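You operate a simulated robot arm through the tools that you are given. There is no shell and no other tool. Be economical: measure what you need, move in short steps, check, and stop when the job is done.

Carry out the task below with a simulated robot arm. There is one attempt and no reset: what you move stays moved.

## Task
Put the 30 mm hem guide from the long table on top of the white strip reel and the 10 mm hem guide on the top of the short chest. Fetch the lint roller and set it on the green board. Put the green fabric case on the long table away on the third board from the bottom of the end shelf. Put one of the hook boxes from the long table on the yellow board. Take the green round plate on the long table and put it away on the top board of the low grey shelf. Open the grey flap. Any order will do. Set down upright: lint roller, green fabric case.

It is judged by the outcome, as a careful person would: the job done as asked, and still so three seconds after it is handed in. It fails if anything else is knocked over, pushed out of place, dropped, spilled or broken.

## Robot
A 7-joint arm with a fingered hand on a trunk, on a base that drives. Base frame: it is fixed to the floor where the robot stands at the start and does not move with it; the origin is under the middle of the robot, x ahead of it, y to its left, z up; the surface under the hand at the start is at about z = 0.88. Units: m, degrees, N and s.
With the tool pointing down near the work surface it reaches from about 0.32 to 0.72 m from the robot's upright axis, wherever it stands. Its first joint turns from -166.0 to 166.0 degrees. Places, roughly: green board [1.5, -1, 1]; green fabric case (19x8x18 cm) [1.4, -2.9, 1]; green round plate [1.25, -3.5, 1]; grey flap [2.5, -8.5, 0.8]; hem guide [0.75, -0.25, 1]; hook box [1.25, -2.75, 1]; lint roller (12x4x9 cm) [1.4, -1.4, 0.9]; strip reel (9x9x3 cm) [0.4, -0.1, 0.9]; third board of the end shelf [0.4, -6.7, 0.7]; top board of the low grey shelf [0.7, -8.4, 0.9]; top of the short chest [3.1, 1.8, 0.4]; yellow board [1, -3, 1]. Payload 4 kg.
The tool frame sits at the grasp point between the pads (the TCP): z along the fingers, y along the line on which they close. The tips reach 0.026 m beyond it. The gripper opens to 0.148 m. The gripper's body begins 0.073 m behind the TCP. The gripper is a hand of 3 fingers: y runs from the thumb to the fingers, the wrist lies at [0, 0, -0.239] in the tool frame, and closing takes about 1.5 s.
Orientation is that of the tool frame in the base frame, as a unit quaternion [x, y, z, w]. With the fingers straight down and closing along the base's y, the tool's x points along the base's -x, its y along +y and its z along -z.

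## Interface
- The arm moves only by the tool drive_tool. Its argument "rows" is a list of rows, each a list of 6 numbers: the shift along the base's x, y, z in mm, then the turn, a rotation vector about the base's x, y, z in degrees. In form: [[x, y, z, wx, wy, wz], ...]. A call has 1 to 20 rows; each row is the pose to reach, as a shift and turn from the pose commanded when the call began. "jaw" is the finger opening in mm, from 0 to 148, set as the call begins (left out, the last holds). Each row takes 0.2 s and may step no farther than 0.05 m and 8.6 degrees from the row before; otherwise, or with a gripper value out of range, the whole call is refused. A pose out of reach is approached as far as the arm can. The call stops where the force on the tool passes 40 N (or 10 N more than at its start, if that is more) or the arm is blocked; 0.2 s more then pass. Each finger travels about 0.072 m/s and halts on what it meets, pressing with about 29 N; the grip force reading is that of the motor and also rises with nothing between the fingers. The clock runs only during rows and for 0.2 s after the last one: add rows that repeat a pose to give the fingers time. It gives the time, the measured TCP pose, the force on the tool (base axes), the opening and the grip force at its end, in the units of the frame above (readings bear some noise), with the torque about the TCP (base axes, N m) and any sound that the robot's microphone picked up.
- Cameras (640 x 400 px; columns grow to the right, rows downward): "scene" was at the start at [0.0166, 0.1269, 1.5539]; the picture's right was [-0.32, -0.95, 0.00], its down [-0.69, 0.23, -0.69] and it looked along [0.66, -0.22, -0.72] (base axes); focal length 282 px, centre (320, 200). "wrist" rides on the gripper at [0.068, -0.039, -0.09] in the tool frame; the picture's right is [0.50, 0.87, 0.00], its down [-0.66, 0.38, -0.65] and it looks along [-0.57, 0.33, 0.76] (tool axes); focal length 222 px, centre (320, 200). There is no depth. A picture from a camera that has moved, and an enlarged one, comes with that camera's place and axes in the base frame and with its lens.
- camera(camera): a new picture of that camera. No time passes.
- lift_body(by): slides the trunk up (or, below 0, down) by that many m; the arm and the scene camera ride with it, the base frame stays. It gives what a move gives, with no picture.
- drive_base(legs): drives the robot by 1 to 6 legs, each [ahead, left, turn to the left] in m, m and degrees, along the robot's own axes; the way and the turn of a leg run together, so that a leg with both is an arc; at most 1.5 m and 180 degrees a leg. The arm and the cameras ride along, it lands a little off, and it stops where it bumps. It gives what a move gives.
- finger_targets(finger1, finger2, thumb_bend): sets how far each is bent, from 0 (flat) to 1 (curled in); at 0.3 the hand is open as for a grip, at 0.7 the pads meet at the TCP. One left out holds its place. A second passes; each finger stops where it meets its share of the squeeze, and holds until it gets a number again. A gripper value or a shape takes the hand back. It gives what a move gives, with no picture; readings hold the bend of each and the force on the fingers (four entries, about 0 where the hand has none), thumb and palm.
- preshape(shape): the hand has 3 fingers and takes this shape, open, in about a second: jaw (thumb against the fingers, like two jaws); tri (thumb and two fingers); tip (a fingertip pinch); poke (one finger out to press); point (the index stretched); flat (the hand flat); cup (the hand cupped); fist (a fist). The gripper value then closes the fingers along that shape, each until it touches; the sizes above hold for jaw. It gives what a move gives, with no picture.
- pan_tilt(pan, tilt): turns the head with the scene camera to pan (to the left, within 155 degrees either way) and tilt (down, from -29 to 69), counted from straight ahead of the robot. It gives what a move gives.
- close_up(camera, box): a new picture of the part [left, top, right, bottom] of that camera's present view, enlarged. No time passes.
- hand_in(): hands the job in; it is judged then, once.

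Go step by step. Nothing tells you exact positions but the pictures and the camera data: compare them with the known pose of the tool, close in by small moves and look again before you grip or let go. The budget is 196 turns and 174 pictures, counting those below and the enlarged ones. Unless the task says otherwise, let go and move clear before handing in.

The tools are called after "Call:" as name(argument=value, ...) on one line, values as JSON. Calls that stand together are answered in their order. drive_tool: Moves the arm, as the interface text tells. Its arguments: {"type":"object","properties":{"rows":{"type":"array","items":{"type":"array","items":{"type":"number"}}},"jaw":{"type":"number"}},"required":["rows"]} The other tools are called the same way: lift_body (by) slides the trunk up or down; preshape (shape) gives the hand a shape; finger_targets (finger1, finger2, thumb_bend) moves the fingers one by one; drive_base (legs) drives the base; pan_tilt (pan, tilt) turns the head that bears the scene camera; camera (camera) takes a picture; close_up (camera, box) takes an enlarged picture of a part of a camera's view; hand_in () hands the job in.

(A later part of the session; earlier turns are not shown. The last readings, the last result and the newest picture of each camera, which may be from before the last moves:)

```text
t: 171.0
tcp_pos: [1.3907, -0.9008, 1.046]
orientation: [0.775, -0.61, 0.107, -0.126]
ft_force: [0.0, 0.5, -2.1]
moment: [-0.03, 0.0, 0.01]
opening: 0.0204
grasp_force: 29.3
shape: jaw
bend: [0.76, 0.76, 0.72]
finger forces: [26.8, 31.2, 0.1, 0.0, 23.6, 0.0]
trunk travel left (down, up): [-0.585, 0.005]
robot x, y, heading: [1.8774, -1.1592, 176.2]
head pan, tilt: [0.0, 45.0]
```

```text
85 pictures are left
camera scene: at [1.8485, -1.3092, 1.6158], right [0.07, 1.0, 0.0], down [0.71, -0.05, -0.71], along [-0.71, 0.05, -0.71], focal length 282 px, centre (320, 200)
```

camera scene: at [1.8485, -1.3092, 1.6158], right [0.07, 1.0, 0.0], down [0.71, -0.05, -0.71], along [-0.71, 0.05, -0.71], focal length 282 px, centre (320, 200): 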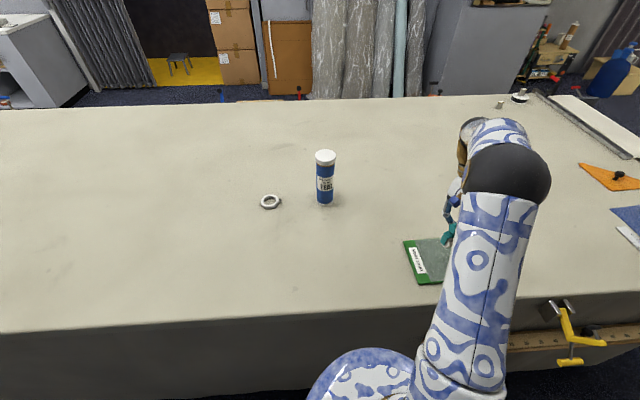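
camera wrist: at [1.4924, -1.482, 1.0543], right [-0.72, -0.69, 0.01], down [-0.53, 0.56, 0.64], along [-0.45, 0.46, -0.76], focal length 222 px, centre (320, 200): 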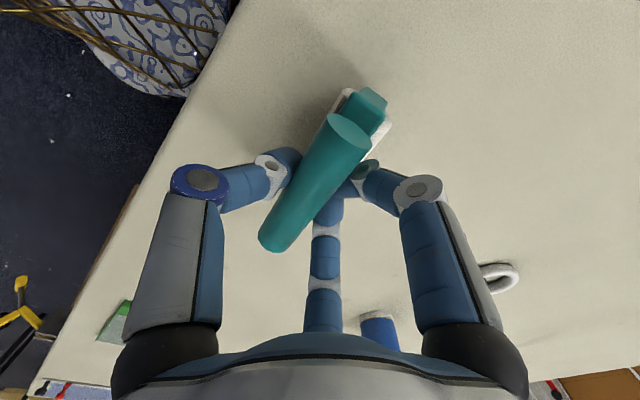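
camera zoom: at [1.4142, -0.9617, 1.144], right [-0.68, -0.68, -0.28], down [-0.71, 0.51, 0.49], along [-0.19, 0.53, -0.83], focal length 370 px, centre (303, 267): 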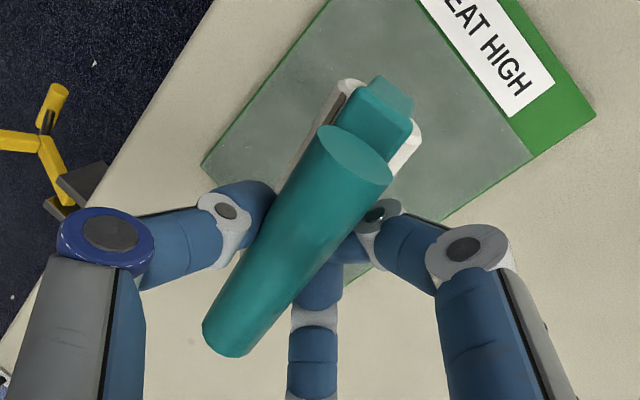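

Upright now and over the board. Lowering.

Call:
drive_tool(rows=[[0, 0, -25, 0, 0, 0], [0, 0, -50, 0, 0, 0], [0, 0, -66, 0, 0, 0], [0, 0, -70, 0, 0, 0]])

Call:
drive_tool(rows=[[0, 0, -2, 0, 0, 0], [0, 0, -4, 0, 0, 0]])

Call:
drive_tool(rows=[[0, 0, -2, 0, 0, 0], [0, 0, -3, 0, 0, 0]])

```text
t: 172.0
tcp_pos: [1.3924, -0.8987, 0.9716]
orientation: [0.775, -0.61, 0.107, -0.128]
ft_force: [-1.1, -0.1, -1.6]
moment: [-0.02, 0.03, -0.01]
opening: 0.0202
grasp_force: 29.3
shape: jaw
bend: [0.76, 0.76, 0.72]
finger forces: [27.3, 31.8, 0.0, 0.0, 23.5, 0.0]
trunk travel left (down, up): [-0.585, 0.005]
robot x, y, heading: [1.8778, -1.1613, 175.8]
head pan, tilt: [0.0, 45.0]
```

```text
t: 172.6
tcp_pos: [1.3932, -0.899, 0.9686]
orientation: [0.775, -0.61, 0.107, -0.126]
ft_force: [0.6, -0.1, -1.1]
moment: [-0.01, 0.04, 0.0]
opening: 0.0202
grasp_force: 29.0
shape: jaw
bend: [0.76, 0.76, 0.72]
finger forces: [27.3, 31.9, 0.1, 0.0, 23.4, 0.0]
trunk travel left (down, up): [-0.585, 0.005]
robot x, y, heading: [1.8823, -1.1628, 176.1]
head pan, tilt: [0.0, 45.0]
```

```text
t: 173.2
tcp_pos: [1.3926, -0.8988, 0.966]
orientation: [0.775, -0.61, 0.107, -0.128]
ft_force: [0.0, 0.0, -1.1]
moment: [0.02, 0.06, 0.02]
opening: 0.02
grasp_force: 29.3
shape: jaw
bend: [0.76, 0.76, 0.72]
finger forces: [27.9, 31.6, 0.0, 0.0, 23.4, 0.1]
trunk travel left (down, up): [-0.585, 0.005]
robot x, y, heading: [1.8808, -1.1629, 175.9]
head pan, tilt: [0.0, 45.0]
```

Call:
drive_tool(rows=[[0, 0, -2, 0, 0, 0], [0, 0, -4, 0, 0, 0]])

Call:
drive_tool(rows=[[0, 0, -2, 0, 0, 0], [0, 0, -3, 0, 0, 0]])

Call:
close_up(camera="wrist", box=[200, 40, 460, 280])

```text
t: 173.8
tcp_pos: [1.3925, -0.9001, 0.9619]
orientation: [0.775, -0.61, 0.107, -0.126]
ft_force: [0.4, -0.6, 6.7]
moment: [0.03, 0.1, 0.02]
opening: 0.0199
grasp_force: 28.7
shape: jaw
bend: [0.76, 0.76, 0.72]
finger forces: [35.0, 0.1, 0.1, 0.0, 24.8, 0.0]
trunk travel left (down, up): [-0.585, 0.005]
robot x, y, heading: [1.8807, -1.16, 175.8]
head pan, tilt: [0.0, 45.0]
```

```text
t: 174.4
tcp_pos: [1.3936, -0.8995, 0.9599]
orientation: [0.775, -0.61, 0.106, -0.128]
ft_force: [0.6, 1.5, 19.4]
moment: [0.03, 0.09, -0.02]
opening: 0.0213
grasp_force: 29.2
shape: jaw
bend: [0.77, 0.77, 0.72]
finger forces: [45.9, 39.9, 0.1, 0.0, 29.2, 0.0]
trunk travel left (down, up): [-0.585, 0.005]
robot x, y, heading: [1.8804, -1.1661, 175.9]
head pan, tilt: [0.0, 45.0]
```

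```text
1.67 times, centred on (330, 160) of wrist
camera zoom: at [1.4165, -0.9611, 1.0591], right [-0.68, -0.68, -0.28], down [-0.71, 0.51, 0.49], along [-0.19, 0.53, -0.83], focal length 370 px, centre (303, 267)
```

zoom: 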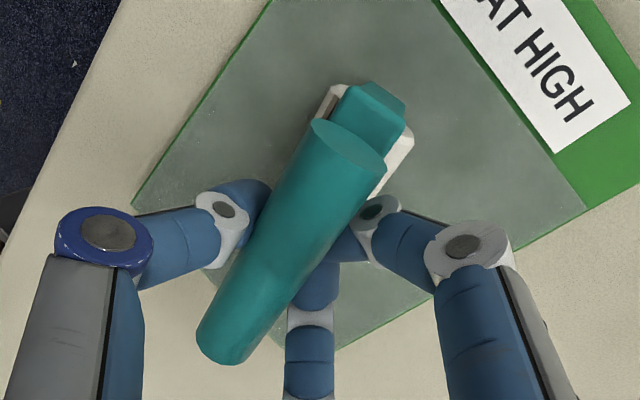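

Call:
drive_tool(rows=[[0, 0, 1, 0, 0, 0]])

Call:
drive_tool(rows=[[0, 0, 0, 0, 0, 0], [0, 0, 0, 0, 0, 0], [0, 0, 0, 0, 0, 0], [0, 0, 0, 0, 0, 0], [0, 0, 0, 0, 0, 0]], jaw=95)

Call:
close_up(camera="wrist", box=[200, 40, 460, 280])

```text
t: 174.8
tcp_pos: [1.392, -0.8998, 0.9609]
orientation: [0.775, -0.61, 0.106, -0.126]
ft_force: [1.8, 0.9, 16.6]
moment: [0.03, 0.09, 0.0]
opening: 0.0211
grasp_force: 29.2
shape: jaw
bend: [0.77, 0.77, 0.72]
finger forces: [45.7, 39.4, 0.0, 0.1, 28.5, 0.1]
trunk travel left (down, up): [-0.585, 0.005]
robot x, y, heading: [1.8785, -1.1653, 176.1]
head pan, tilt: [0.0, 45.0]
```

```text
t: 176.0
tcp_pos: [1.3919, -0.8995, 0.9599]
orientation: [0.775, -0.61, 0.107, -0.127]
ft_force: [0.8, -0.4, -0.4]
moment: [0.02, -0.02, 0.01]
opening: 0.0943
grasp_force: 0.1
shape: jaw
bend: [0.31, 0.31, 0.7]
finger forces: [0.0, 0.0, 0.1, 0.1, 0.0, 0.1]
trunk travel left (down, up): [-0.585, 0.005]
robot x, y, heading: [1.8794, -1.1639, 176.0]
head pan, tilt: [0.0, 45.0]
```

```text
1.67 times, centred on (330, 160) of wrist
camera zoom: at [1.4148, -0.9609, 1.0584], right [-0.68, -0.68, -0.28], down [-0.71, 0.51, 0.49], along [-0.19, 0.53, -0.83], focal length 370 px, centre (303, 267)
```

zoom: 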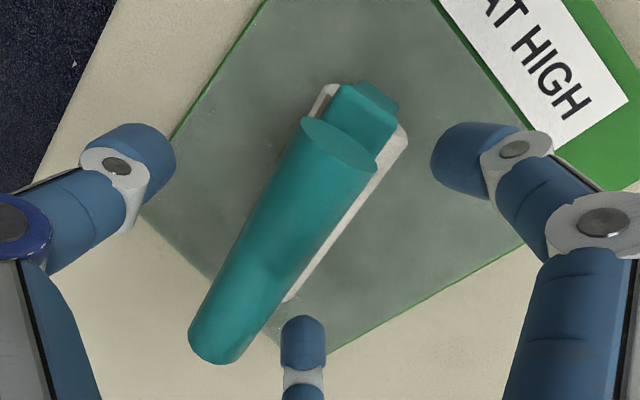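

Standing upright on the board. Retreating along the tool axis, then untilting and folding.

Call:
drive_tool(rows=[[-10, -3, 30, 0, 0, 0], [-24, -6, 70, 0, 0, 0], [-38, -9, 115, 0, 0, 0], [-30, -9, 155, 0, 6, 0], [-20, -20, 200, -2, 12, 0], [0, -40, 210, -4.6, 18.4, 0]])

Call:
drive_tool(rows=[[20, -25, 0, 0, 0, 8], [40, -50, 0, 0, 0, 16], [55, -75, 0, 0, 0, 24], [65, -100, 0, 0, 0, 32], [70, -125, 0, 0, 0, 40], [72, -150, 0, 0, 0, 48], [74, -175, 0, 0, 0, 56], [74, -195, 0, 0, 0, 64], [74, -200, 0, 0, 0, 72]])

Call:
camera(camera="scene")

```text
t: 177.4
tcp_pos: [1.3939, -0.9419, 1.1695]
orientation: [0.786, -0.618, 0.005, 0.004]
ft_force: [-0.3, 0.6, -0.4]
moment: [-0.01, 0.02, 0.03]
opening: 0.0947
grasp_force: 0.1
shape: jaw
bend: [0.31, 0.31, 0.7]
finger forces: [0.0, 0.0, 0.0, 0.1, 0.0, 0.0]
trunk travel left (down, up): [-0.585, 0.005]
robot x, y, heading: [1.8811, -1.1631, 175.7]
head pan, tilt: [0.0, 45.0]
```

```text
t: 179.4
tcp_pos: [1.4672, -1.1392, 1.1708]
orientation: [0.999, -0.036, 0.007, -0.001]
ft_force: [-0.5, 0.6, 0.4]
moment: [-0.02, 0.01, 0.0]
opening: 0.0948
grasp_force: 0.1
shape: jaw
bend: [0.31, 0.31, 0.7]
finger forces: [0.0, 0.0, 0.0, 0.1, 0.0, 0.1]
trunk travel left (down, up): [-0.585, 0.005]
robot x, y, heading: [1.8777, -1.1623, 175.8]
head pan, tilt: [0.0, 45.0]
```

```text
82 pictures are left
camera scene: at [1.8489, -1.31, 1.6157], right [0.07, 1.0, 0.0], down [0.71, -0.05, -0.71], along [-0.71, 0.05, -0.71], focal length 282 px, centre (320, 200)
```

scene: 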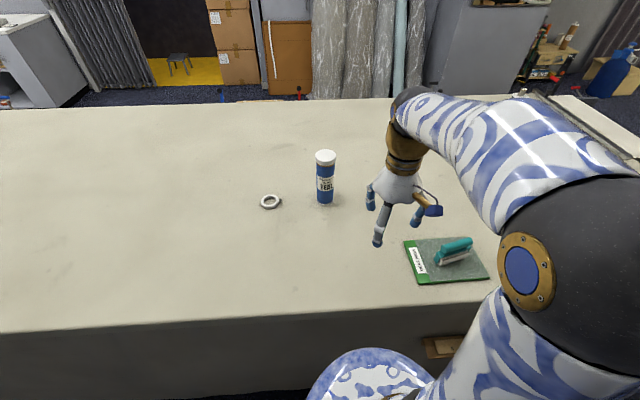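

The roller is on the board. Moving along the aisle to the fabric case / hook box area.

Call:
drive_base(legs=[[0, 0, 4.2], [0, 1.4, 0]])

Call:
pan_tilt(pan=12, tilt=40)

Call:
camera(camera="scene")

```text
t: 186.7
tcp_pos: [1.4958, -2.5586, 1.1706]
orientation: [1.0, 0.017, 0.007, 0.0]
ft_force: [-1.1, -0.3, 0.1]
moment: [0.0, -0.01, 0.01]
opening: 0.0945
grasp_force: 0.1
shape: jaw
bend: [0.31, 0.31, 0.7]
finger forces: [0.1, 0.1, 0.1, 0.0, 0.0, 0.1]
trunk travel left (down, up): [-0.585, 0.005]
robot x, y, heading: [1.9088, -2.5351, -177.7]
head pan, tilt: [0.0, 45.0]
```

```text
t: 187.4
tcp_pos: [1.4954, -2.5582, 1.1703]
orientation: [1.0, 0.018, 0.007, -0.001]
ft_force: [-0.3, 0.3, -0.4]
moment: [0.01, -0.01, -0.01]
opening: 0.0945
grasp_force: 0.0
shape: jaw
bend: [0.31, 0.31, 0.7]
finger forces: [0.0, 0.0, 0.0, 0.1, 0.0, 0.1]
trunk travel left (down, up): [-0.585, 0.005]
robot x, y, heading: [1.9079, -2.5377, -177.8]
head pan, tilt: [12.0, 40.0]
```

```text
81 pictures are left
camera scene: at [1.8928, -2.7044, 1.623], right [-0.25, 0.97, 0.0], down [0.62, 0.16, -0.77], along [-0.74, -0.19, -0.64], focal length 282 px, centre (320, 200)
```

scene: 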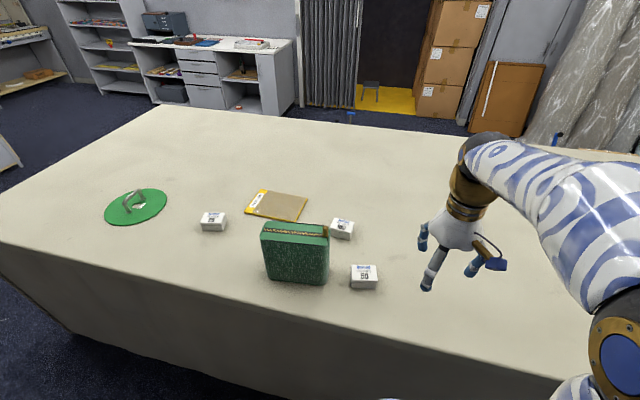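

I see the green case at about (1.395, -2.90), three hook boxes, the yellow board (x 1.03–1.18, y≈-3.08) and the green plate at (1.26, -3.62). I'll use the box at (1.27, -3.27); moving abreast of it.

Call:
drive_base(legs=[[0, 0.62, -2.2]])

Call:
camera(camera="scene")

Call:
close_up(camera="scene", box=[240, 120, 480, 270])

```text
t: 191.0
tcp_pos: [1.5118, -3.1838, 1.1701]
orientation: [1.0, 0.005, 0.007, 0.0]
ft_force: [1.3, -0.6, 0.2]
moment: [0.03, -0.05, 0.0]
opening: 0.0947
grasp_force: 0.0
shape: jaw
bend: [0.31, 0.31, 0.7]
finger forces: [0.1, 0.1, 0.1, 0.0, 0.0, 0.0]
trunk travel left (down, up): [-0.585, 0.005]
robot x, y, heading: [1.9246, -3.1742, -178.9]
head pan, tilt: [12.0, 40.0]
```

```text
80 pictures are left
camera scene: at [1.9045, -3.3413, 1.623], right [-0.22, 0.98, 0.0], down [0.63, 0.14, -0.77], along [-0.75, -0.17, -0.64], focal length 282 px, centre (320, 200)
```

scene: 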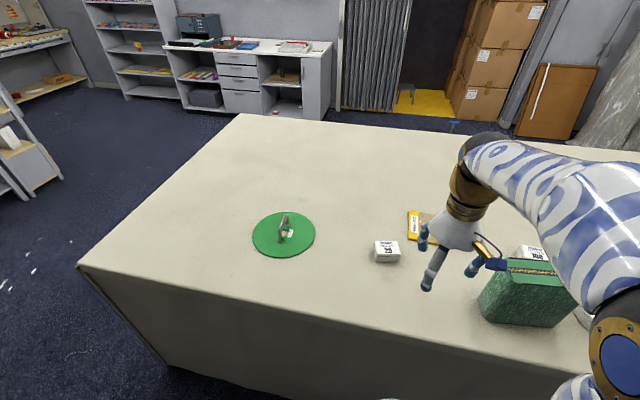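

```text
2.67 times, centred on (360, 195) of scene
camera zoom: at [1.9045, -3.3413, 1.623], right [-0.22, 0.98, 0.0], down [0.63, 0.14, -0.77], along [-0.75, -0.17, -0.64], focal length 753 px, centre (213, 213)
```

zoom: 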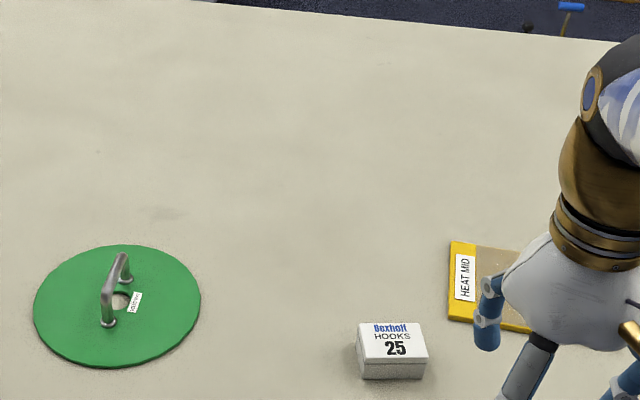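

Box centre about (1.265, -3.257), 7.5×6×3.4 cm, long axis ~106°. I'll nudge the base in, then come above the box with a 10° outward tilt and matching yaw.

Call:
drive_base(legs=[[0.05, 0, -1]])

Call:
drive_tool(rows=[[-30, -15, -20, 0, 0, 8], [-60, -30, -40, 0, 0, 16], [-95, -45, -60, 0, 0, 16], [-130, -60, -80, 0, 0, 16], [-165, -70, -100, 0, 0, 16], [-195, -75, -130, 0, 0, 16]], jaw=130)

Call:
drive_tool(rows=[[0, 0, -10, 0, 5, 0], [0, 0, -20, 0, 10, 0]])

Call:
camera(camera="wrist")

```text
t: 191.9
tcp_pos: [1.4586, -3.1758, 1.1694]
orientation: [1.0, -0.004, 0.006, -0.001]
ft_force: [-0.1, 0.3, 0.0]
moment: [0.0, -0.02, 0.02]
opening: 0.0945
grasp_force: 0.1
shape: jaw
bend: [0.31, 0.31, 0.7]
finger forces: [0.0, 0.1, 0.0, 0.0, 0.0, 0.1]
trunk travel left (down, up): [-0.585, 0.005]
robot x, y, heading: [1.8779, -3.1743, 179.8]
head pan, tilt: [12.0, 40.0]
```

```text
t: 193.3
tcp_pos: [1.2634, -3.2536, 1.0403]
orientation: [0.991, 0.134, 0.006, -0.001]
ft_force: [-1.0, 0.3, 0.3]
moment: [0.04, -0.02, -0.01]
opening: 0.1298
grasp_force: 0.1
shape: jaw
bend: [0.25, 0.25, 0.36]
finger forces: [0.0, 0.0, 0.0, 0.0, 0.0, 0.1]
trunk travel left (down, up): [-0.585, 0.005]
robot x, y, heading: [1.8753, -3.1733, 179.8]
head pan, tilt: [12.0, 40.0]
```

```text
t: 193.9
tcp_pos: [1.2649, -3.2529, 1.0206]
orientation: [0.988, 0.135, -0.08, -0.013]
ft_force: [0.3, -0.1, 0.0]
moment: [0.06, -0.01, 0.03]
opening: 0.1296
grasp_force: 0.2
shape: jaw
bend: [0.25, 0.25, 0.36]
finger forces: [0.1, 0.1, 0.0, 0.0, 0.1, 0.1]
trunk travel left (down, up): [-0.585, 0.005]
robot x, y, heading: [1.8754, -3.1737, 179.8]
head pan, tilt: [12.0, 40.0]
```

```text
78 pictures are left
camera wrist: at [1.3343, -3.1967, 1.1006], right [0.7, -0.7, -0.12], down [-0.42, -0.54, 0.73], along [-0.58, -0.46, -0.67], focal length 222 px, centre (320, 200)
```

wrist: 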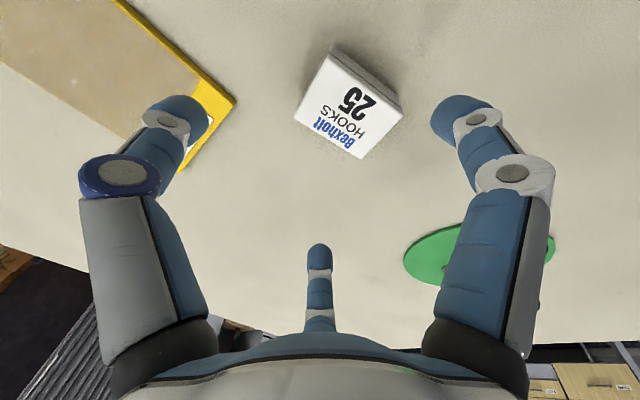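

Call:
drive_tool(rows=[[3, -2, -35, 0, 0, 0], [7, -4, -70, 0, 0, 0], [7, -4, -90, 0, 0, 0], [7, -4, -101, 0, 0, 0]], jaw=112)

Call:
camera(camera="wrist")

```text
t: 194.9
tcp_pos: [1.272, -3.2577, 0.9198]
orientation: [0.988, 0.134, -0.079, -0.014]
ft_force: [-0.2, 0.2, 0.8]
moment: [-0.04, -0.01, -0.01]
opening: 0.1123
grasp_force: 0.1
shape: jaw
bend: [0.26, 0.26, 0.54]
finger forces: [0.0, 0.0, 0.0, 0.0, 0.0, 0.0]
trunk travel left (down, up): [-0.585, 0.005]
robot x, y, heading: [1.8737, -3.1735, 179.6]
head pan, tilt: [12.0, 40.0]
```

```text
77 pictures are left
camera wrist: at [1.3405, -3.2001, 0.999], right [0.7, -0.7, -0.12], down [-0.42, -0.54, 0.73], along [-0.58, -0.46, -0.68], focal length 222 px, centre (320, 200)
```

wrist: 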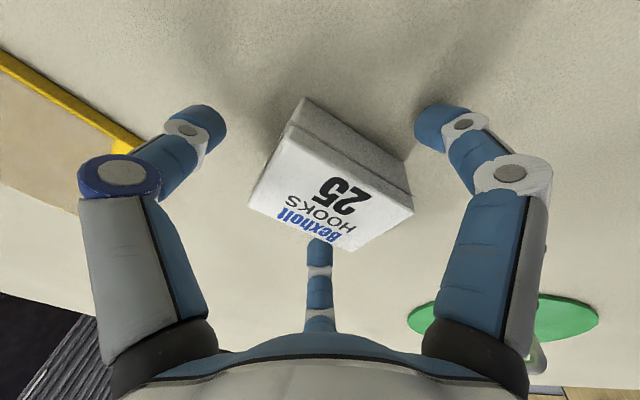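

Call:
drive_tool(rows=[[0, 0, 0, 0, 0, 0], [0, 0, 0, 0, 0, 0], [0, 0, 0, 0, 0, 0], [0, 0, 0, 0, 0, 0], [0, 0, 0, 0, 0, 0], [0, 0, 0, 0, 0, 0]], jaw=0)

Call:
drive_tool(rows=[[0, 0, 5, 0, 0, 0], [0, 0, 15, 0, 0, 0], [0, 0, 30, 0, 0, 0]])

Call:
camera(camera="wrist")

Call:
camera(camera="scene")

```text
t: 196.3
tcp_pos: [1.2712, -3.2555, 0.9183]
orientation: [0.988, 0.134, -0.079, -0.014]
ft_force: [0.0, 0.2, -0.1]
moment: [0.0, -0.03, 0.03]
opening: 0.0562
grasp_force: 29.5
shape: jaw
bend: [0.77, 0.77, 0.7]
finger forces: [23.3, 22.6, 0.1, 0.0, 26.0, 0.1]
trunk travel left (down, up): [-0.585, 0.005]
robot x, y, heading: [1.878, -3.1746, 179.6]
head pan, tilt: [12.0, 40.0]
```

```text
t: 197.1
tcp_pos: [1.2716, -3.2558, 0.9478]
orientation: [0.988, 0.133, -0.079, -0.013]
ft_force: [-0.6, 0.2, -1.0]
moment: [0.02, 0.01, 0.03]
opening: 0.056
grasp_force: 29.3
shape: jaw
bend: [0.77, 0.77, 0.7]
finger forces: [23.3, 22.6, 0.0, 0.0, 25.9, 0.0]
trunk travel left (down, up): [-0.585, 0.005]
robot x, y, heading: [1.871, -3.1753, 179.7]
head pan, tilt: [12.0, 40.0]
```

```text
76 pictures are left
camera wrist: at [1.3403, -3.1999, 1.0294], right [0.7, -0.7, -0.12], down [-0.42, -0.54, 0.73], along [-0.57, -0.46, -0.68], focal length 222 px, centre (320, 200)
```

wrist: 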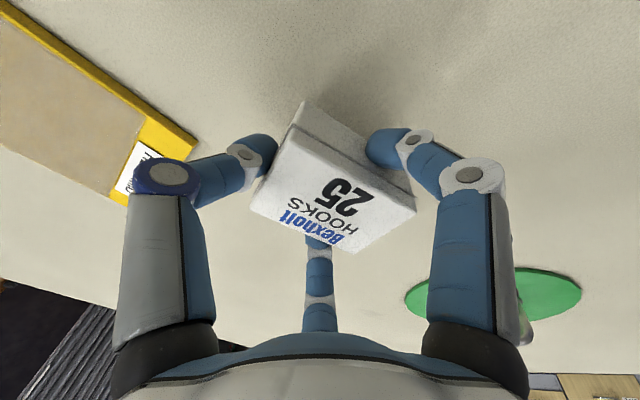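

```text
75 pictures are left
camera scene: at [1.85, -3.3406, 1.623], right [-0.2, 0.98, 0.0], down [0.63, 0.13, -0.77], along [-0.75, -0.15, -0.64], focal length 282 px, centre (320, 200)
```

scene: 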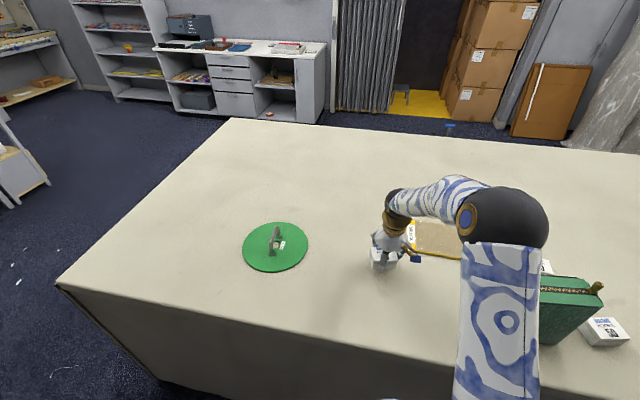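

Call:
drive_tool(rows=[[-20, 23, 10, 0, 0, 0], [-40, 46, 20, 0, 0, 0], [-60, 69, 20, 0, 0, 0], [-80, 92, 20, 0, 0, 0], [-100, 115, 20, 0, 0, 0], [-120, 138, 20, 0, 0, 0], [-135, 156, 20, 0, 0, 0], [-144, 166, 20, 0, 0, 0], [-144, 166, 5, 0, 0, 0], [-144, 166, -10, 0, 0, 0], [-144, 166, -18, 0, 0, 0]])

Call:
camera(camera="wrist")

Call:
close_up(camera="scene", box=[370, 180, 510, 280])

```text
t: 199.5
tcp_pos: [1.1272, -3.0904, 0.9303]
orientation: [0.988, 0.133, -0.08, -0.013]
ft_force: [-0.5, -0.1, -2.0]
moment: [-0.03, 0.0, 0.02]
opening: 0.0552
grasp_force: 28.8
shape: jaw
bend: [0.77, 0.77, 0.7]
finger forces: [23.3, 22.7, 0.1, 0.0, 25.2, 0.0]
trunk travel left (down, up): [-0.585, 0.005]
robot x, y, heading: [1.8723, -3.1735, 179.7]
head pan, tilt: [12.0, 40.0]
```

```text
74 pictures are left
camera wrist: at [1.1955, -3.034, 1.0125], right [0.7, -0.7, -0.12], down [-0.42, -0.54, 0.73], along [-0.58, -0.46, -0.68], focal length 222 px, centre (320, 200)
```

wrist: 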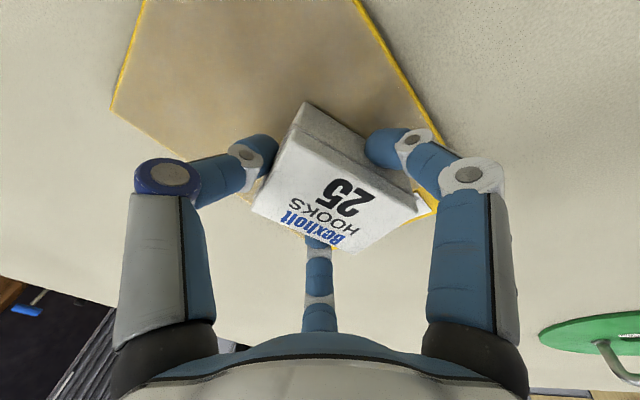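

```text
4.00 times, centred on (440, 230) of scene
camera zoom: at [1.8497, -3.3406, 1.623], right [-0.2, 0.98, 0.0], down [0.63, 0.13, -0.77], along [-0.75, -0.15, -0.64], focal length 1129 px, centre (-160, 80)
```

zoom: 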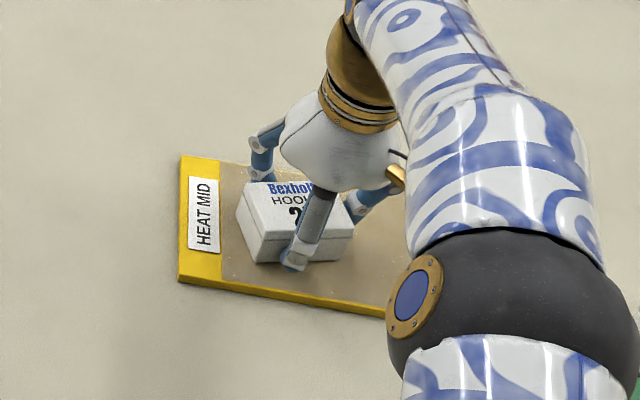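

Call:
drive_tool(rows=[[0, 0, -2, 0, 0, 0], [0, 0, -4, 0, 0, 0]])

Call:
drive_tool(rows=[[0, 0, -2, 0, 0, 0]])

```text
t: 200.1
tcp_pos: [1.1277, -3.0903, 0.9282]
orientation: [0.988, 0.134, -0.079, -0.014]
ft_force: [-0.8, -0.1, -0.8]
moment: [-0.01, -0.02, 0.01]
opening: 0.0554
grasp_force: 29.3
shape: jaw
bend: [0.77, 0.77, 0.7]
finger forces: [23.4, 22.6, 0.1, 0.0, 25.2, 0.0]
trunk travel left (down, up): [-0.585, 0.005]
robot x, y, heading: [1.873, -3.1741, 179.6]
head pan, tilt: [12.0, 40.0]
```

```text
t: 200.5
tcp_pos: [1.1273, -3.0895, 0.9269]
orientation: [0.988, 0.134, -0.081, -0.014]
ft_force: [-1.0, 0.2, 8.4]
moment: [0.02, -0.13, 0.08]
opening: 0.0553
grasp_force: 28.3
shape: jaw
bend: [0.77, 0.77, 0.7]
finger forces: [25.2, 24.1, 0.0, 0.0, 27.0, 0.0]
trunk travel left (down, up): [-0.585, 0.005]
robot x, y, heading: [1.8711, -3.1752, 179.8]
head pan, tilt: [12.0, 40.0]
```

Contact. Releasing and rising.

Call:
drive_tool(rows=[[0, 0, 0, 0, 0, 0], [0, 0, 0, 0, 0, 0], [0, 0, 0, 0, 0, 0], [0, 0, 0, 0, 0, 0], [0, 0, 0, 0, 0, 0]], jaw=120)

Call:
drive_tool(rows=[[5, 0, 30, 0, 0, 0], [12, 0, 70, 0, 0, 0], [30, 0, 115, 0, 0, 0], [65, 0, 145, 0, -5, 0], [100, 0, 170, 0, -10, 0]])

Call:
camera(camera="wrist")

Call:
camera(camera="scene")

```text
t: 201.7
tcp_pos: [1.1283, -3.0897, 0.9269]
orientation: [0.988, 0.134, -0.079, -0.013]
ft_force: [0.7, -1.0, -0.6]
moment: [0.01, -0.04, 0.04]
opening: 0.1198
grasp_force: 0.1
shape: jaw
bend: [0.25, 0.25, 0.46]
finger forces: [0.0, 0.0, 0.1, 0.0, 0.0, 0.1]
trunk travel left (down, up): [-0.585, 0.005]
robot x, y, heading: [1.8734, -3.1716, 179.5]
head pan, tilt: [12.0, 40.0]
```

```text
t: 202.9
tcp_pos: [1.2295, -3.0867, 1.0977]
orientation: [0.991, 0.136, 0.007, -0.003]
ft_force: [-0.3, 0.0, 1.4]
moment: [0.05, -0.01, 0.0]
opening: 0.1198
grasp_force: 0.0
shape: jaw
bend: [0.25, 0.25, 0.46]
finger forces: [0.1, 0.1, 0.1, 0.1, 0.0, 0.0]
trunk travel left (down, up): [-0.585, 0.005]
robot x, y, heading: [1.8735, -3.1701, 179.8]
head pan, tilt: [12.0, 40.0]
```

```text
72 pictures are left
camera wrist: at [1.2835, -3.0305, 1.1887], right [0.71, -0.7, 0.01], down [-0.54, -0.54, 0.64], along [-0.45, -0.46, -0.77], focal length 222 px, centre (320, 200)
```

wrist: 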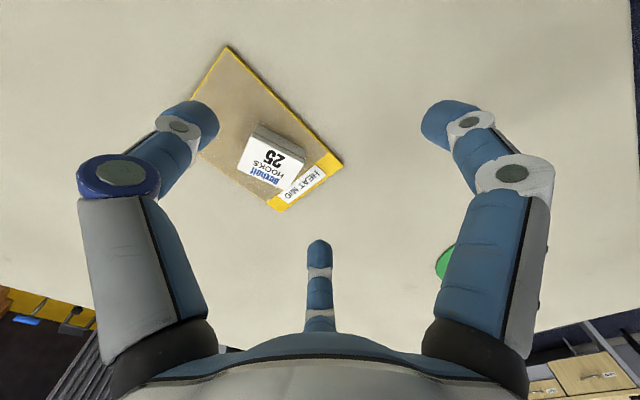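

```text
71 pictures are left
camera scene: at [1.8503, -3.3406, 1.623], right [-0.2, 0.98, 0.0], down [0.63, 0.13, -0.77], along [-0.75, -0.16, -0.64], focal length 282 px, centre (320, 200)
```

scene: 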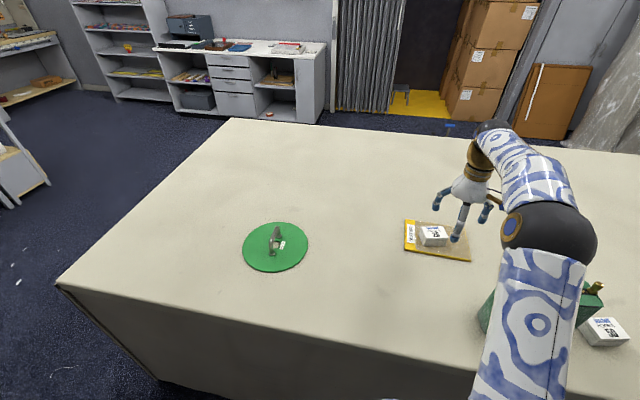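

The hook box is on the yellow board. Next the green plate: its handle runs along x at (1.21–1.30, -3.62). Shifting the base abreast.

Call:
drive_tool(rows=[[40, -15, 20, 0, 0, -8], [80, -30, 40, 0, 0, -16], [120, -45, 60, 0, 0, -16]])

Call:
drive_base(legs=[[0, 0.45, 0]])

Call:
drive_tool(rows=[[-30, 0, -20, 0, 0, 0], [-60, 0, -40, 0, 0, 0], [-90, 0, -60, 0, 0, 0]], jaw=90)

Call:
camera(camera="wrist")

```text
t: 203.7
tcp_pos: [1.3477, -3.1346, 1.155]
orientation: [1.0, -0.005, 0.007, -0.001]
ft_force: [0.6, 0.3, -0.1]
moment: [0.0, -0.05, 0.0]
opening: 0.1197
grasp_force: 0.0
shape: jaw
bend: [0.25, 0.25, 0.46]
finger forces: [0.0, 0.0, 0.0, 0.0, 0.0, 0.1]
trunk travel left (down, up): [-0.585, 0.005]
robot x, y, heading: [1.8736, -3.1716, 179.6]
head pan, tilt: [12.0, 40.0]
```

```text
t: 206.5
tcp_pos: [1.3422, -3.5919, 1.1544]
orientation: [1.0, -0.009, 0.007, -0.001]
ft_force: [0.8, -0.2, -0.6]
moment: [0.01, 0.0, -0.02]
opening: 0.1199
grasp_force: 0.1
shape: jaw
bend: [0.25, 0.25, 0.46]
finger forces: [0.1, 0.0, 0.1, 0.0, 0.0, 0.0]
trunk travel left (down, up): [-0.585, 0.005]
robot x, y, heading: [1.871, -3.6324, 179.3]
head pan, tilt: [12.0, 40.0]
```

```text
t: 207.3
tcp_pos: [1.2517, -3.5932, 1.0948]
orientation: [1.0, -0.008, 0.007, -0.001]
ft_force: [0.3, 0.1, -0.7]
moment: [-0.03, 0.01, -0.02]
opening: 0.0905
grasp_force: 0.1
shape: jaw
bend: [0.32, 0.32, 0.7]
finger forces: [0.0, 0.1, 0.1, 0.1, 0.1, 0.1]
trunk travel left (down, up): [-0.585, 0.005]
robot x, y, heading: [1.8685, -3.6376, 179.0]
head pan, tilt: [12.0, 40.0]
```

```text
70 pictures are left
camera wrist: at [1.3191, -3.5536, 1.1863], right [0.48, -0.87, 0.01], down [-0.67, -0.37, 0.64], along [-0.56, -0.32, -0.76], focal length 222 px, centre (320, 200)
```

wrist: 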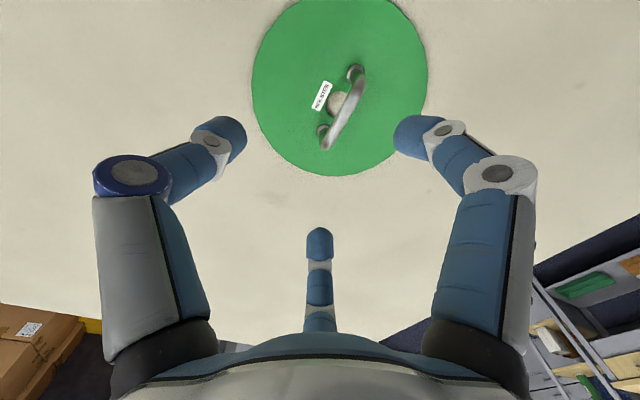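

Call:
drive_tool(rows=[[2, -14, -30, 0, 0, 6.5], [4, -27, -60, 0, 0, 6.5], [4, -27, -95, 0, 0, 6.5]])

Call:
camera(camera="wrist")

```text
t: 208.1
tcp_pos: [1.2566, -3.6201, 0.9984]
orientation: [0.999, 0.049, 0.007, -0.001]
ft_force: [-0.2, -0.5, 1.3]
moment: [0.02, -0.01, 0.02]
opening: 0.0905
grasp_force: 0.1
shape: jaw
bend: [0.32, 0.32, 0.7]
finger forces: [0.0, 0.1, 0.0, 0.0, 0.0, 0.1]
trunk travel left (down, up): [-0.585, 0.005]
robot x, y, heading: [1.8662, -3.638, 179.1]
head pan, tilt: [12.0, 40.0]
```

```text
69 pictures are left
camera wrist: at [1.3186, -3.5736, 1.0909], right [0.58, -0.81, 0.01], down [-0.62, -0.44, 0.64], along [-0.52, -0.38, -0.77], focal length 222 px, centre (320, 200)
```

wrist: 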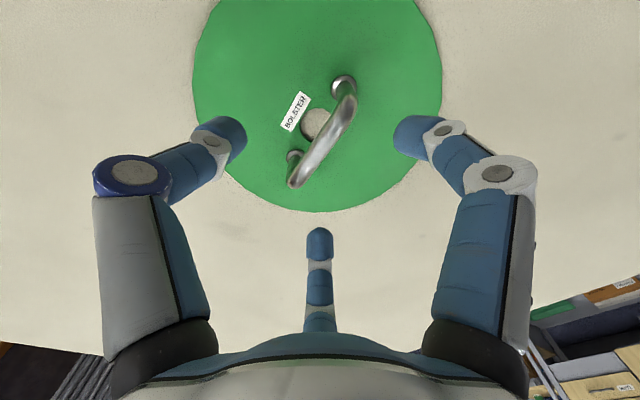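

Call:
drive_tool(rows=[[4, 1, -25, 0, 0, 0], [4, 1, -45, 0, 0, 0], [4, 1, -53, 0, 0, 0]])

Call:
drive_tool(rows=[[0, 0, 0, 0, 0, 0], [0, 0, 0, 0, 0, 0], [0, 0, 0, 0, 0, 0], [0, 0, 0, 0, 0, 0], [0, 0, 0, 0, 0, 0], [0, 0, 0, 0, 0, 0], [0, 0, 0, 0, 0, 0]], jaw=0)

Call:
drive_tool(rows=[[0, 0, 10, 0, 0, 0], [0, 0, 25, 0, 0, 0], [0, 0, 40, 0, 0, 0]])

Call:
camera(camera="wrist")

Call:
camera(camera="scene")

```text
t: 208.9
tcp_pos: [1.2602, -3.6186, 0.9463]
orientation: [0.999, 0.048, 0.006, -0.001]
ft_force: [-0.2, -0.2, 0.8]
moment: [0.01, 0.02, 0.02]
opening: 0.0905
grasp_force: 0.1
shape: jaw
bend: [0.32, 0.32, 0.7]
finger forces: [0.0, 0.0, 0.1, 0.1, 0.0, 0.0]
trunk travel left (down, up): [-0.585, 0.005]
robot x, y, heading: [1.867, -3.6346, 179.2]
head pan, tilt: [12.0, 40.0]
```

```text
t: 210.5
tcp_pos: [1.2603, -3.6178, 0.9464]
orientation: [0.999, 0.048, 0.007, -0.001]
ft_force: [0.5, -0.9, -1.9]
moment: [0.05, -0.03, 0.02]
opening: 0.0033
grasp_force: 29.0
shape: jaw
bend: [0.8, 0.76, 0.65]
finger forces: [0.9, 1.8, 0.0, 0.0, 0.2, 0.0]
trunk travel left (down, up): [-0.585, 0.005]
robot x, y, heading: [1.8728, -3.6406, 179.2]
head pan, tilt: [12.0, 40.0]
```

```text
t: 211.3
tcp_pos: [1.2611, -3.6183, 0.9873]
orientation: [0.999, 0.049, 0.006, -0.001]
ft_force: [-0.4, 0.5, -3.7]
moment: [0.05, -0.03, -0.02]
opening: 0.0035
grasp_force: 29.0
shape: jaw
bend: [0.8, 0.76, 0.65]
finger forces: [1.0, 1.8, 0.0, 0.1, 0.2, 0.1]
trunk travel left (down, up): [-0.585, 0.005]
robot x, y, heading: [1.8706, -3.6367, 179.2]
head pan, tilt: [12.0, 40.0]
```

```text
68 pictures are left
camera wrist: at [1.3233, -3.5727, 1.0791], right [0.58, -0.81, 0.01], down [-0.63, -0.44, 0.64], along [-0.52, -0.38, -0.77], focal length 222 px, centre (320, 200)
```

wrist: 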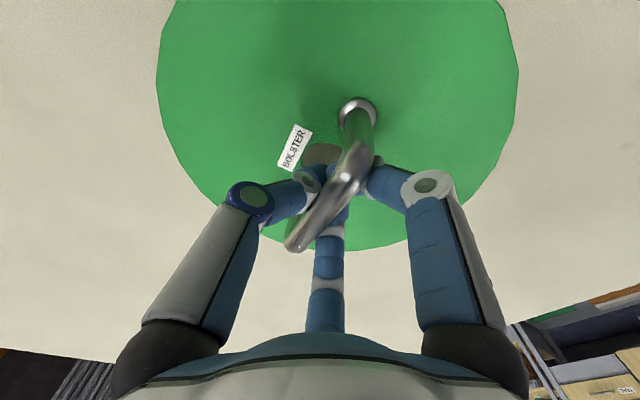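

```text
67 pictures are left
camera scene: at [1.8439, -3.8023, 1.623], right [-0.19, 0.98, 0.0], down [0.63, 0.13, -0.77], along [-0.75, -0.15, -0.64], focal length 282 px, centre (320, 200)
```

scene: 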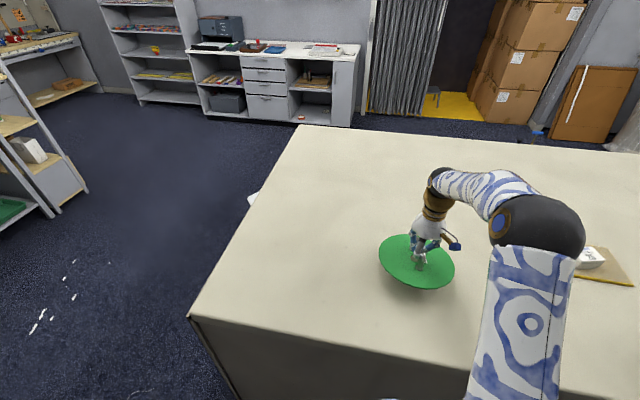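

The plate is lifted, fingers hooked under its handle. I'll fold in, drive past the table end and look for the shelves.

Call:
drive_tool(rows=[[15, 0, 25, 0, 0, 0], [40, 0, 50, 0, 0, 0], [70, 0, 75, 0, 0, 0], [100, 0, 100, 0, 0, 0], [130, 0, 125, 0, 0, 0], [160, 0, 145, 0, 0, 0], [185, 0, 160, 0, 0, 0]])

Call:
drive_base(legs=[[0, 0, 91], [1.2, 0, 0]])

Call:
pan_tilt(pan=-10, tilt=22)

Call:
camera(camera="scene")

```text
t: 212.9
tcp_pos: [1.4474, -3.6169, 1.1493]
orientation: [0.999, 0.048, 0.008, -0.001]
ft_force: [0.2, -0.3, -3.3]
moment: [0.04, 0.01, 0.02]
opening: 0.0035
grasp_force: 28.8
shape: jaw
bend: [0.79, 0.76, 0.65]
finger forces: [0.9, 1.6, 0.0, 0.1, 0.4, 0.0]
trunk travel left (down, up): [-0.585, 0.005]
robot x, y, heading: [1.8684, -3.6359, 179.1]
head pan, tilt: [12.0, 40.0]
```

```text
t: 222.9
tcp_pos: [1.8658, -5.283, 1.1493]
orientation: [0.665, 0.747, 0.003, -0.005]
ft_force: [-0.3, 0.9, -2.7]
moment: [-0.02, 0.03, -0.01]
opening: 0.0036
grasp_force: 29.1
shape: jaw
bend: [0.79, 0.76, 0.65]
finger forces: [1.0, 1.6, 0.1, 0.0, 0.3, 0.0]
trunk travel left (down, up): [-0.585, 0.005]
robot x, y, heading: [1.878, -4.8607, -89.6]
head pan, tilt: [12.0, 40.0]
```

```text
t: 223.8
tcp_pos: [1.8653, -5.2821, 1.1486]
orientation: [0.665, 0.747, 0.004, -0.005]
ft_force: [0.9, -0.2, -2.0]
moment: [0.04, 0.04, -0.02]
opening: 0.0035
grasp_force: 29.4
shape: jaw
bend: [0.79, 0.76, 0.65]
finger forces: [1.0, 1.7, 0.1, 0.1, 0.3, 0.0]
trunk travel left (down, up): [-0.585, 0.005]
robot x, y, heading: [1.8722, -4.8579, -89.4]
head pan, tilt: [-10.0, 22.0]
```

```text
66 pictures are left
camera scene: at [2.0097, -4.8882, 1.6511], right [-0.99, 0.17, 0.0], down [0.06, 0.37, -0.93], along [-0.16, -0.91, -0.38], focal length 282 px, centre (320, 200)
```

scene: 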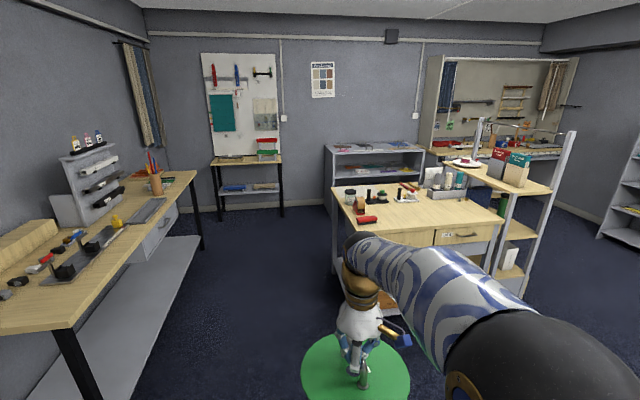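

The low grey shelf is the grey one beyond the wooden bench (top front edge y≈-8.1, x 0.2–1.3). I'll drive round the bench and stand in front of it.

Call:
drive_base(legs=[[1.4, 0.1, 0], [1.2, 0, 0], [0, -0.85, 0]])

Call:
pan_tilt(pan=0, tilt=38)

Call:
camera(camera="scene")

```text
t: 240.7
tcp_pos: [1.1488, -7.921, 1.149]
orientation: [0.654, 0.756, 0.003, -0.006]
ft_force: [0.2, 0.0, -3.1]
moment: [0.0, -0.01, 0.0]
opening: 0.0035
grasp_force: 29.4
shape: jaw
bend: [0.79, 0.76, 0.65]
finger forces: [0.9, 1.5, 0.1, 0.1, 0.3, 0.0]
trunk travel left (down, up): [-0.585, 0.005]
robot x, y, heading: [1.1425, -7.4947, -88.0]
head pan, tilt: [-10.0, 22.0]
```

```text
t: 241.5
tcp_pos: [1.1503, -7.9216, 1.1487]
orientation: [0.655, 0.755, 0.003, -0.006]
ft_force: [-1.3, -0.1, -2.9]
moment: [-0.01, 0.0, 0.01]
opening: 0.0035
grasp_force: 28.8
shape: jaw
bend: [0.79, 0.76, 0.65]
finger forces: [1.0, 1.4, 0.0, 0.0, 0.5, 0.0]
trunk travel left (down, up): [-0.585, 0.005]
robot x, y, heading: [1.1451, -7.4915, -88.3]
head pan, tilt: [0.0, 38.0]
```

```text
65 pictures are left
camera scene: at [1.2995, -7.5179, 1.6261], right [-1.0, -0.03, 0.0], down [-0.02, 0.61, -0.79], along [0.03, -0.79, -0.62], focal length 282 px, centre (320, 200)
```

scene: 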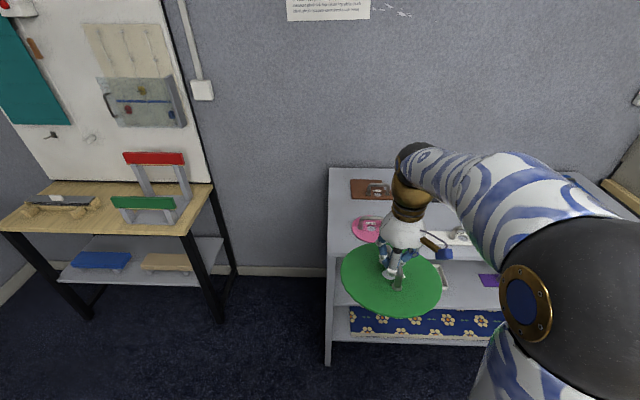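

Pink, brown and white things occupy the left part of the top board. I'll shift right and look for a free spot.

Call:
drive_base(legs=[[0, -0.5, -1.7]])

Call:
camera(camera="scene")

Call:
camera(camera="wrist")

```text
t: 244.5
tcp_pos: [0.6276, -7.931, 1.1496]
orientation: [0.664, 0.748, 0.003, -0.005]
ft_force: [0.0, -0.4, -2.7]
moment: [0.04, 0.0, 0.02]
opening: 0.0032
grasp_force: 29.1
shape: jaw
bend: [0.79, 0.76, 0.65]
finger forces: [1.1, 1.5, 0.1, 0.0, 0.3, 0.1]
trunk travel left (down, up): [-0.585, 0.005]
robot x, y, heading: [0.6393, -7.5078, -89.8]
head pan, tilt: [0.0, 38.0]
```

```text
64 pictures are left
camera scene: at [0.7878, -7.5319, 1.626], right [-1.0, -0.01, 0.0], down [0.0, 0.62, -0.79], along [0.01, -0.79, -0.62], focal length 282 px, centre (320, 200)
```

scene: 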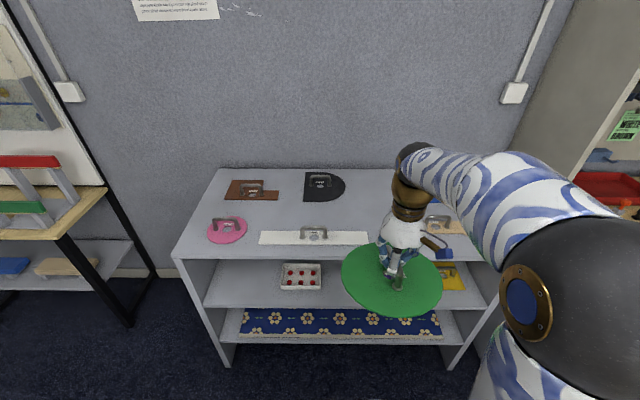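

```text
63 pictures are left
camera wrist: at [0.5818, -7.8692, 1.2408], right [0.8, 0.6, 0.01], down [0.45, -0.62, 0.64], along [0.39, -0.51, -0.77], focal length 222 px, centre (320, 200)
```

wrist: 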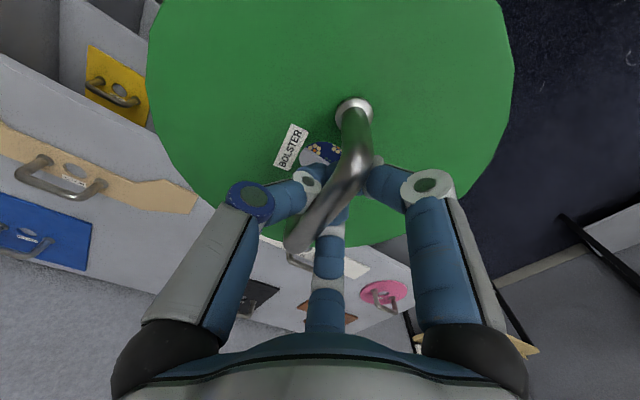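

A free patch is at about (0.555, -8.50) between the black and blue pieces. I'll drive up to the shelf.

Call:
drive_base(legs=[[0.3, -0.05, 0]])

Call:
drive_tool(rows=[[0, 0, 0, 0, 0, 0]])

Call:
camera(camera="wrist")

Call:
camera(camera="scene")

```text
t: 246.5
tcp_pos: [0.5837, -8.2346, 1.149]
orientation: [0.664, 0.748, 0.004, -0.006]
ft_force: [0.0, -0.5, -2.5]
moment: [0.01, 0.0, -0.01]
opening: 0.0033
grasp_force: 29.0
shape: jaw
bend: [0.79, 0.76, 0.65]
finger forces: [0.9, 1.5, 0.1, 0.1, 0.4, 0.0]
trunk travel left (down, up): [-0.585, 0.005]
robot x, y, heading: [0.5897, -7.8112, -89.3]
head pan, tilt: [0.0, 38.0]
```

```text
t: 246.9
tcp_pos: [0.5839, -8.2339, 1.1487]
orientation: [0.663, 0.749, 0.004, -0.005]
ft_force: [0.6, 0.2, -2.6]
moment: [-0.01, 0.06, -0.02]
opening: 0.0032
grasp_force: 28.8
shape: jaw
bend: [0.79, 0.76, 0.65]
finger forces: [1.0, 1.4, 0.0, 0.0, 0.4, 0.0]
trunk travel left (down, up): [-0.585, 0.005]
robot x, y, heading: [0.5894, -7.8116, -89.2]
head pan, tilt: [0.0, 38.0]
```

```text
62 pictures are left
camera wrist: at [0.5373, -8.1721, 1.2407], right [0.8, 0.6, 0.01], down [0.46, -0.61, 0.64], along [0.39, -0.51, -0.77], focal length 222 px, centre (320, 200)
```

wrist: 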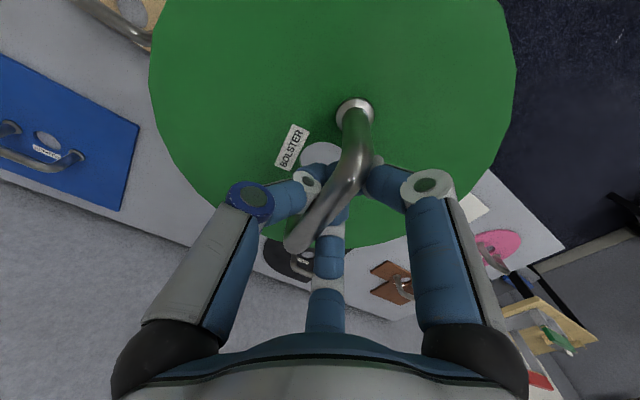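

```text
61 pictures are left
camera scene: at [0.7421, -7.8341, 1.626], right [-1.0, -0.01, 0.0], down [-0.01, 0.62, -0.79], along [0.01, -0.79, -0.62], focal length 282 px, centre (320, 200)
```

scene: 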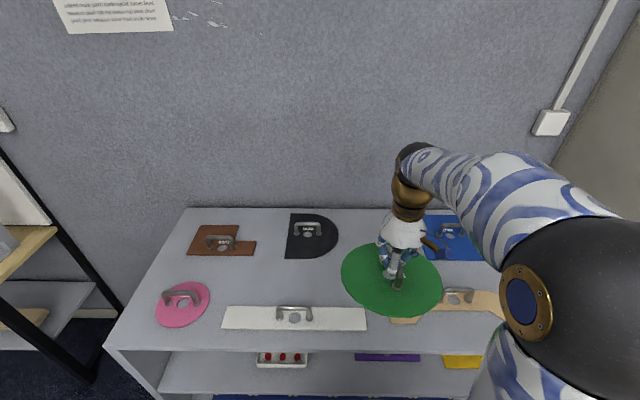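

Call:
drive_tool(rows=[[-8, -40, 0, 0, 0, 0], [-16, -80, 0, 0, 0, 0], [-24, -120, 0, 0, 0, 0], [-32, -160, 0, 0, 0, 0], [-40, -200, 0, 0, 0, 0], [-44, -243, 0, 0, 0, 0], [-44, -243, -40, 0, 0, 0], [-44, -243, -80, 0, 0, 0], [-44, -243, -115, 0, 0, 0], [-44, -243, -150, 0, 0, 0]])

Call:
camera(camera="scene")

Call:
camera(camera="wrist")

```text
t: 249.1
tcp_pos: [0.5405, -8.4798, 0.9977]
orientation: [0.663, 0.748, 0.005, -0.005]
ft_force: [0.3, 0.3, -3.3]
moment: [0.05, 0.01, -0.02]
opening: 0.0034
grasp_force: 29.1
shape: jaw
bend: [0.79, 0.76, 0.65]
finger forces: [1.1, 1.4, 0.0, 0.0, 0.5, 0.0]
trunk travel left (down, up): [-0.585, 0.005]
robot x, y, heading: [0.5929, -7.8079, -89.7]
head pan, tilt: [0.0, 38.0]
```

```text
60 pictures are left
camera scene: at [0.7421, -7.8346, 1.626], right [-1.0, -0.01, 0.0], down [-0.01, 0.62, -0.79], along [0.01, -0.79, -0.62], focal length 282 px, centre (320, 200)
```

scene: 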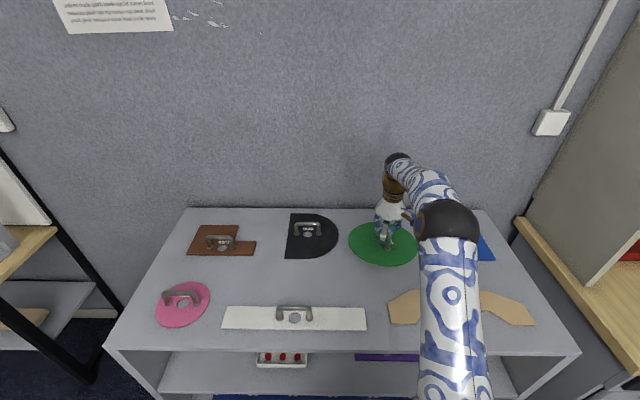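

```text
59 pictures are left
camera wrist: at [0.4936, -8.4169, 1.0893], right [0.8, 0.6, 0.01], down [0.46, -0.61, 0.64], along [0.39, -0.51, -0.77], focal length 222 px, centre (320, 200)
```

wrist: 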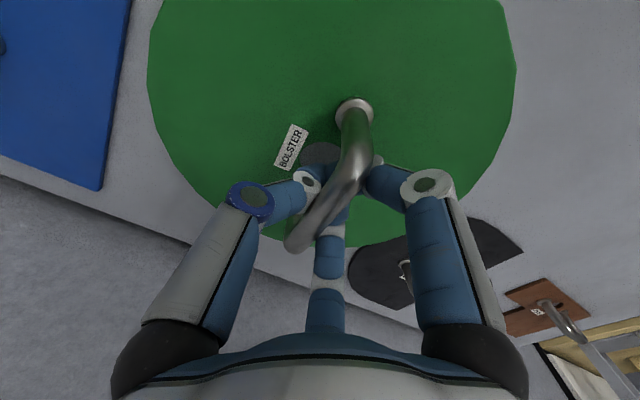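

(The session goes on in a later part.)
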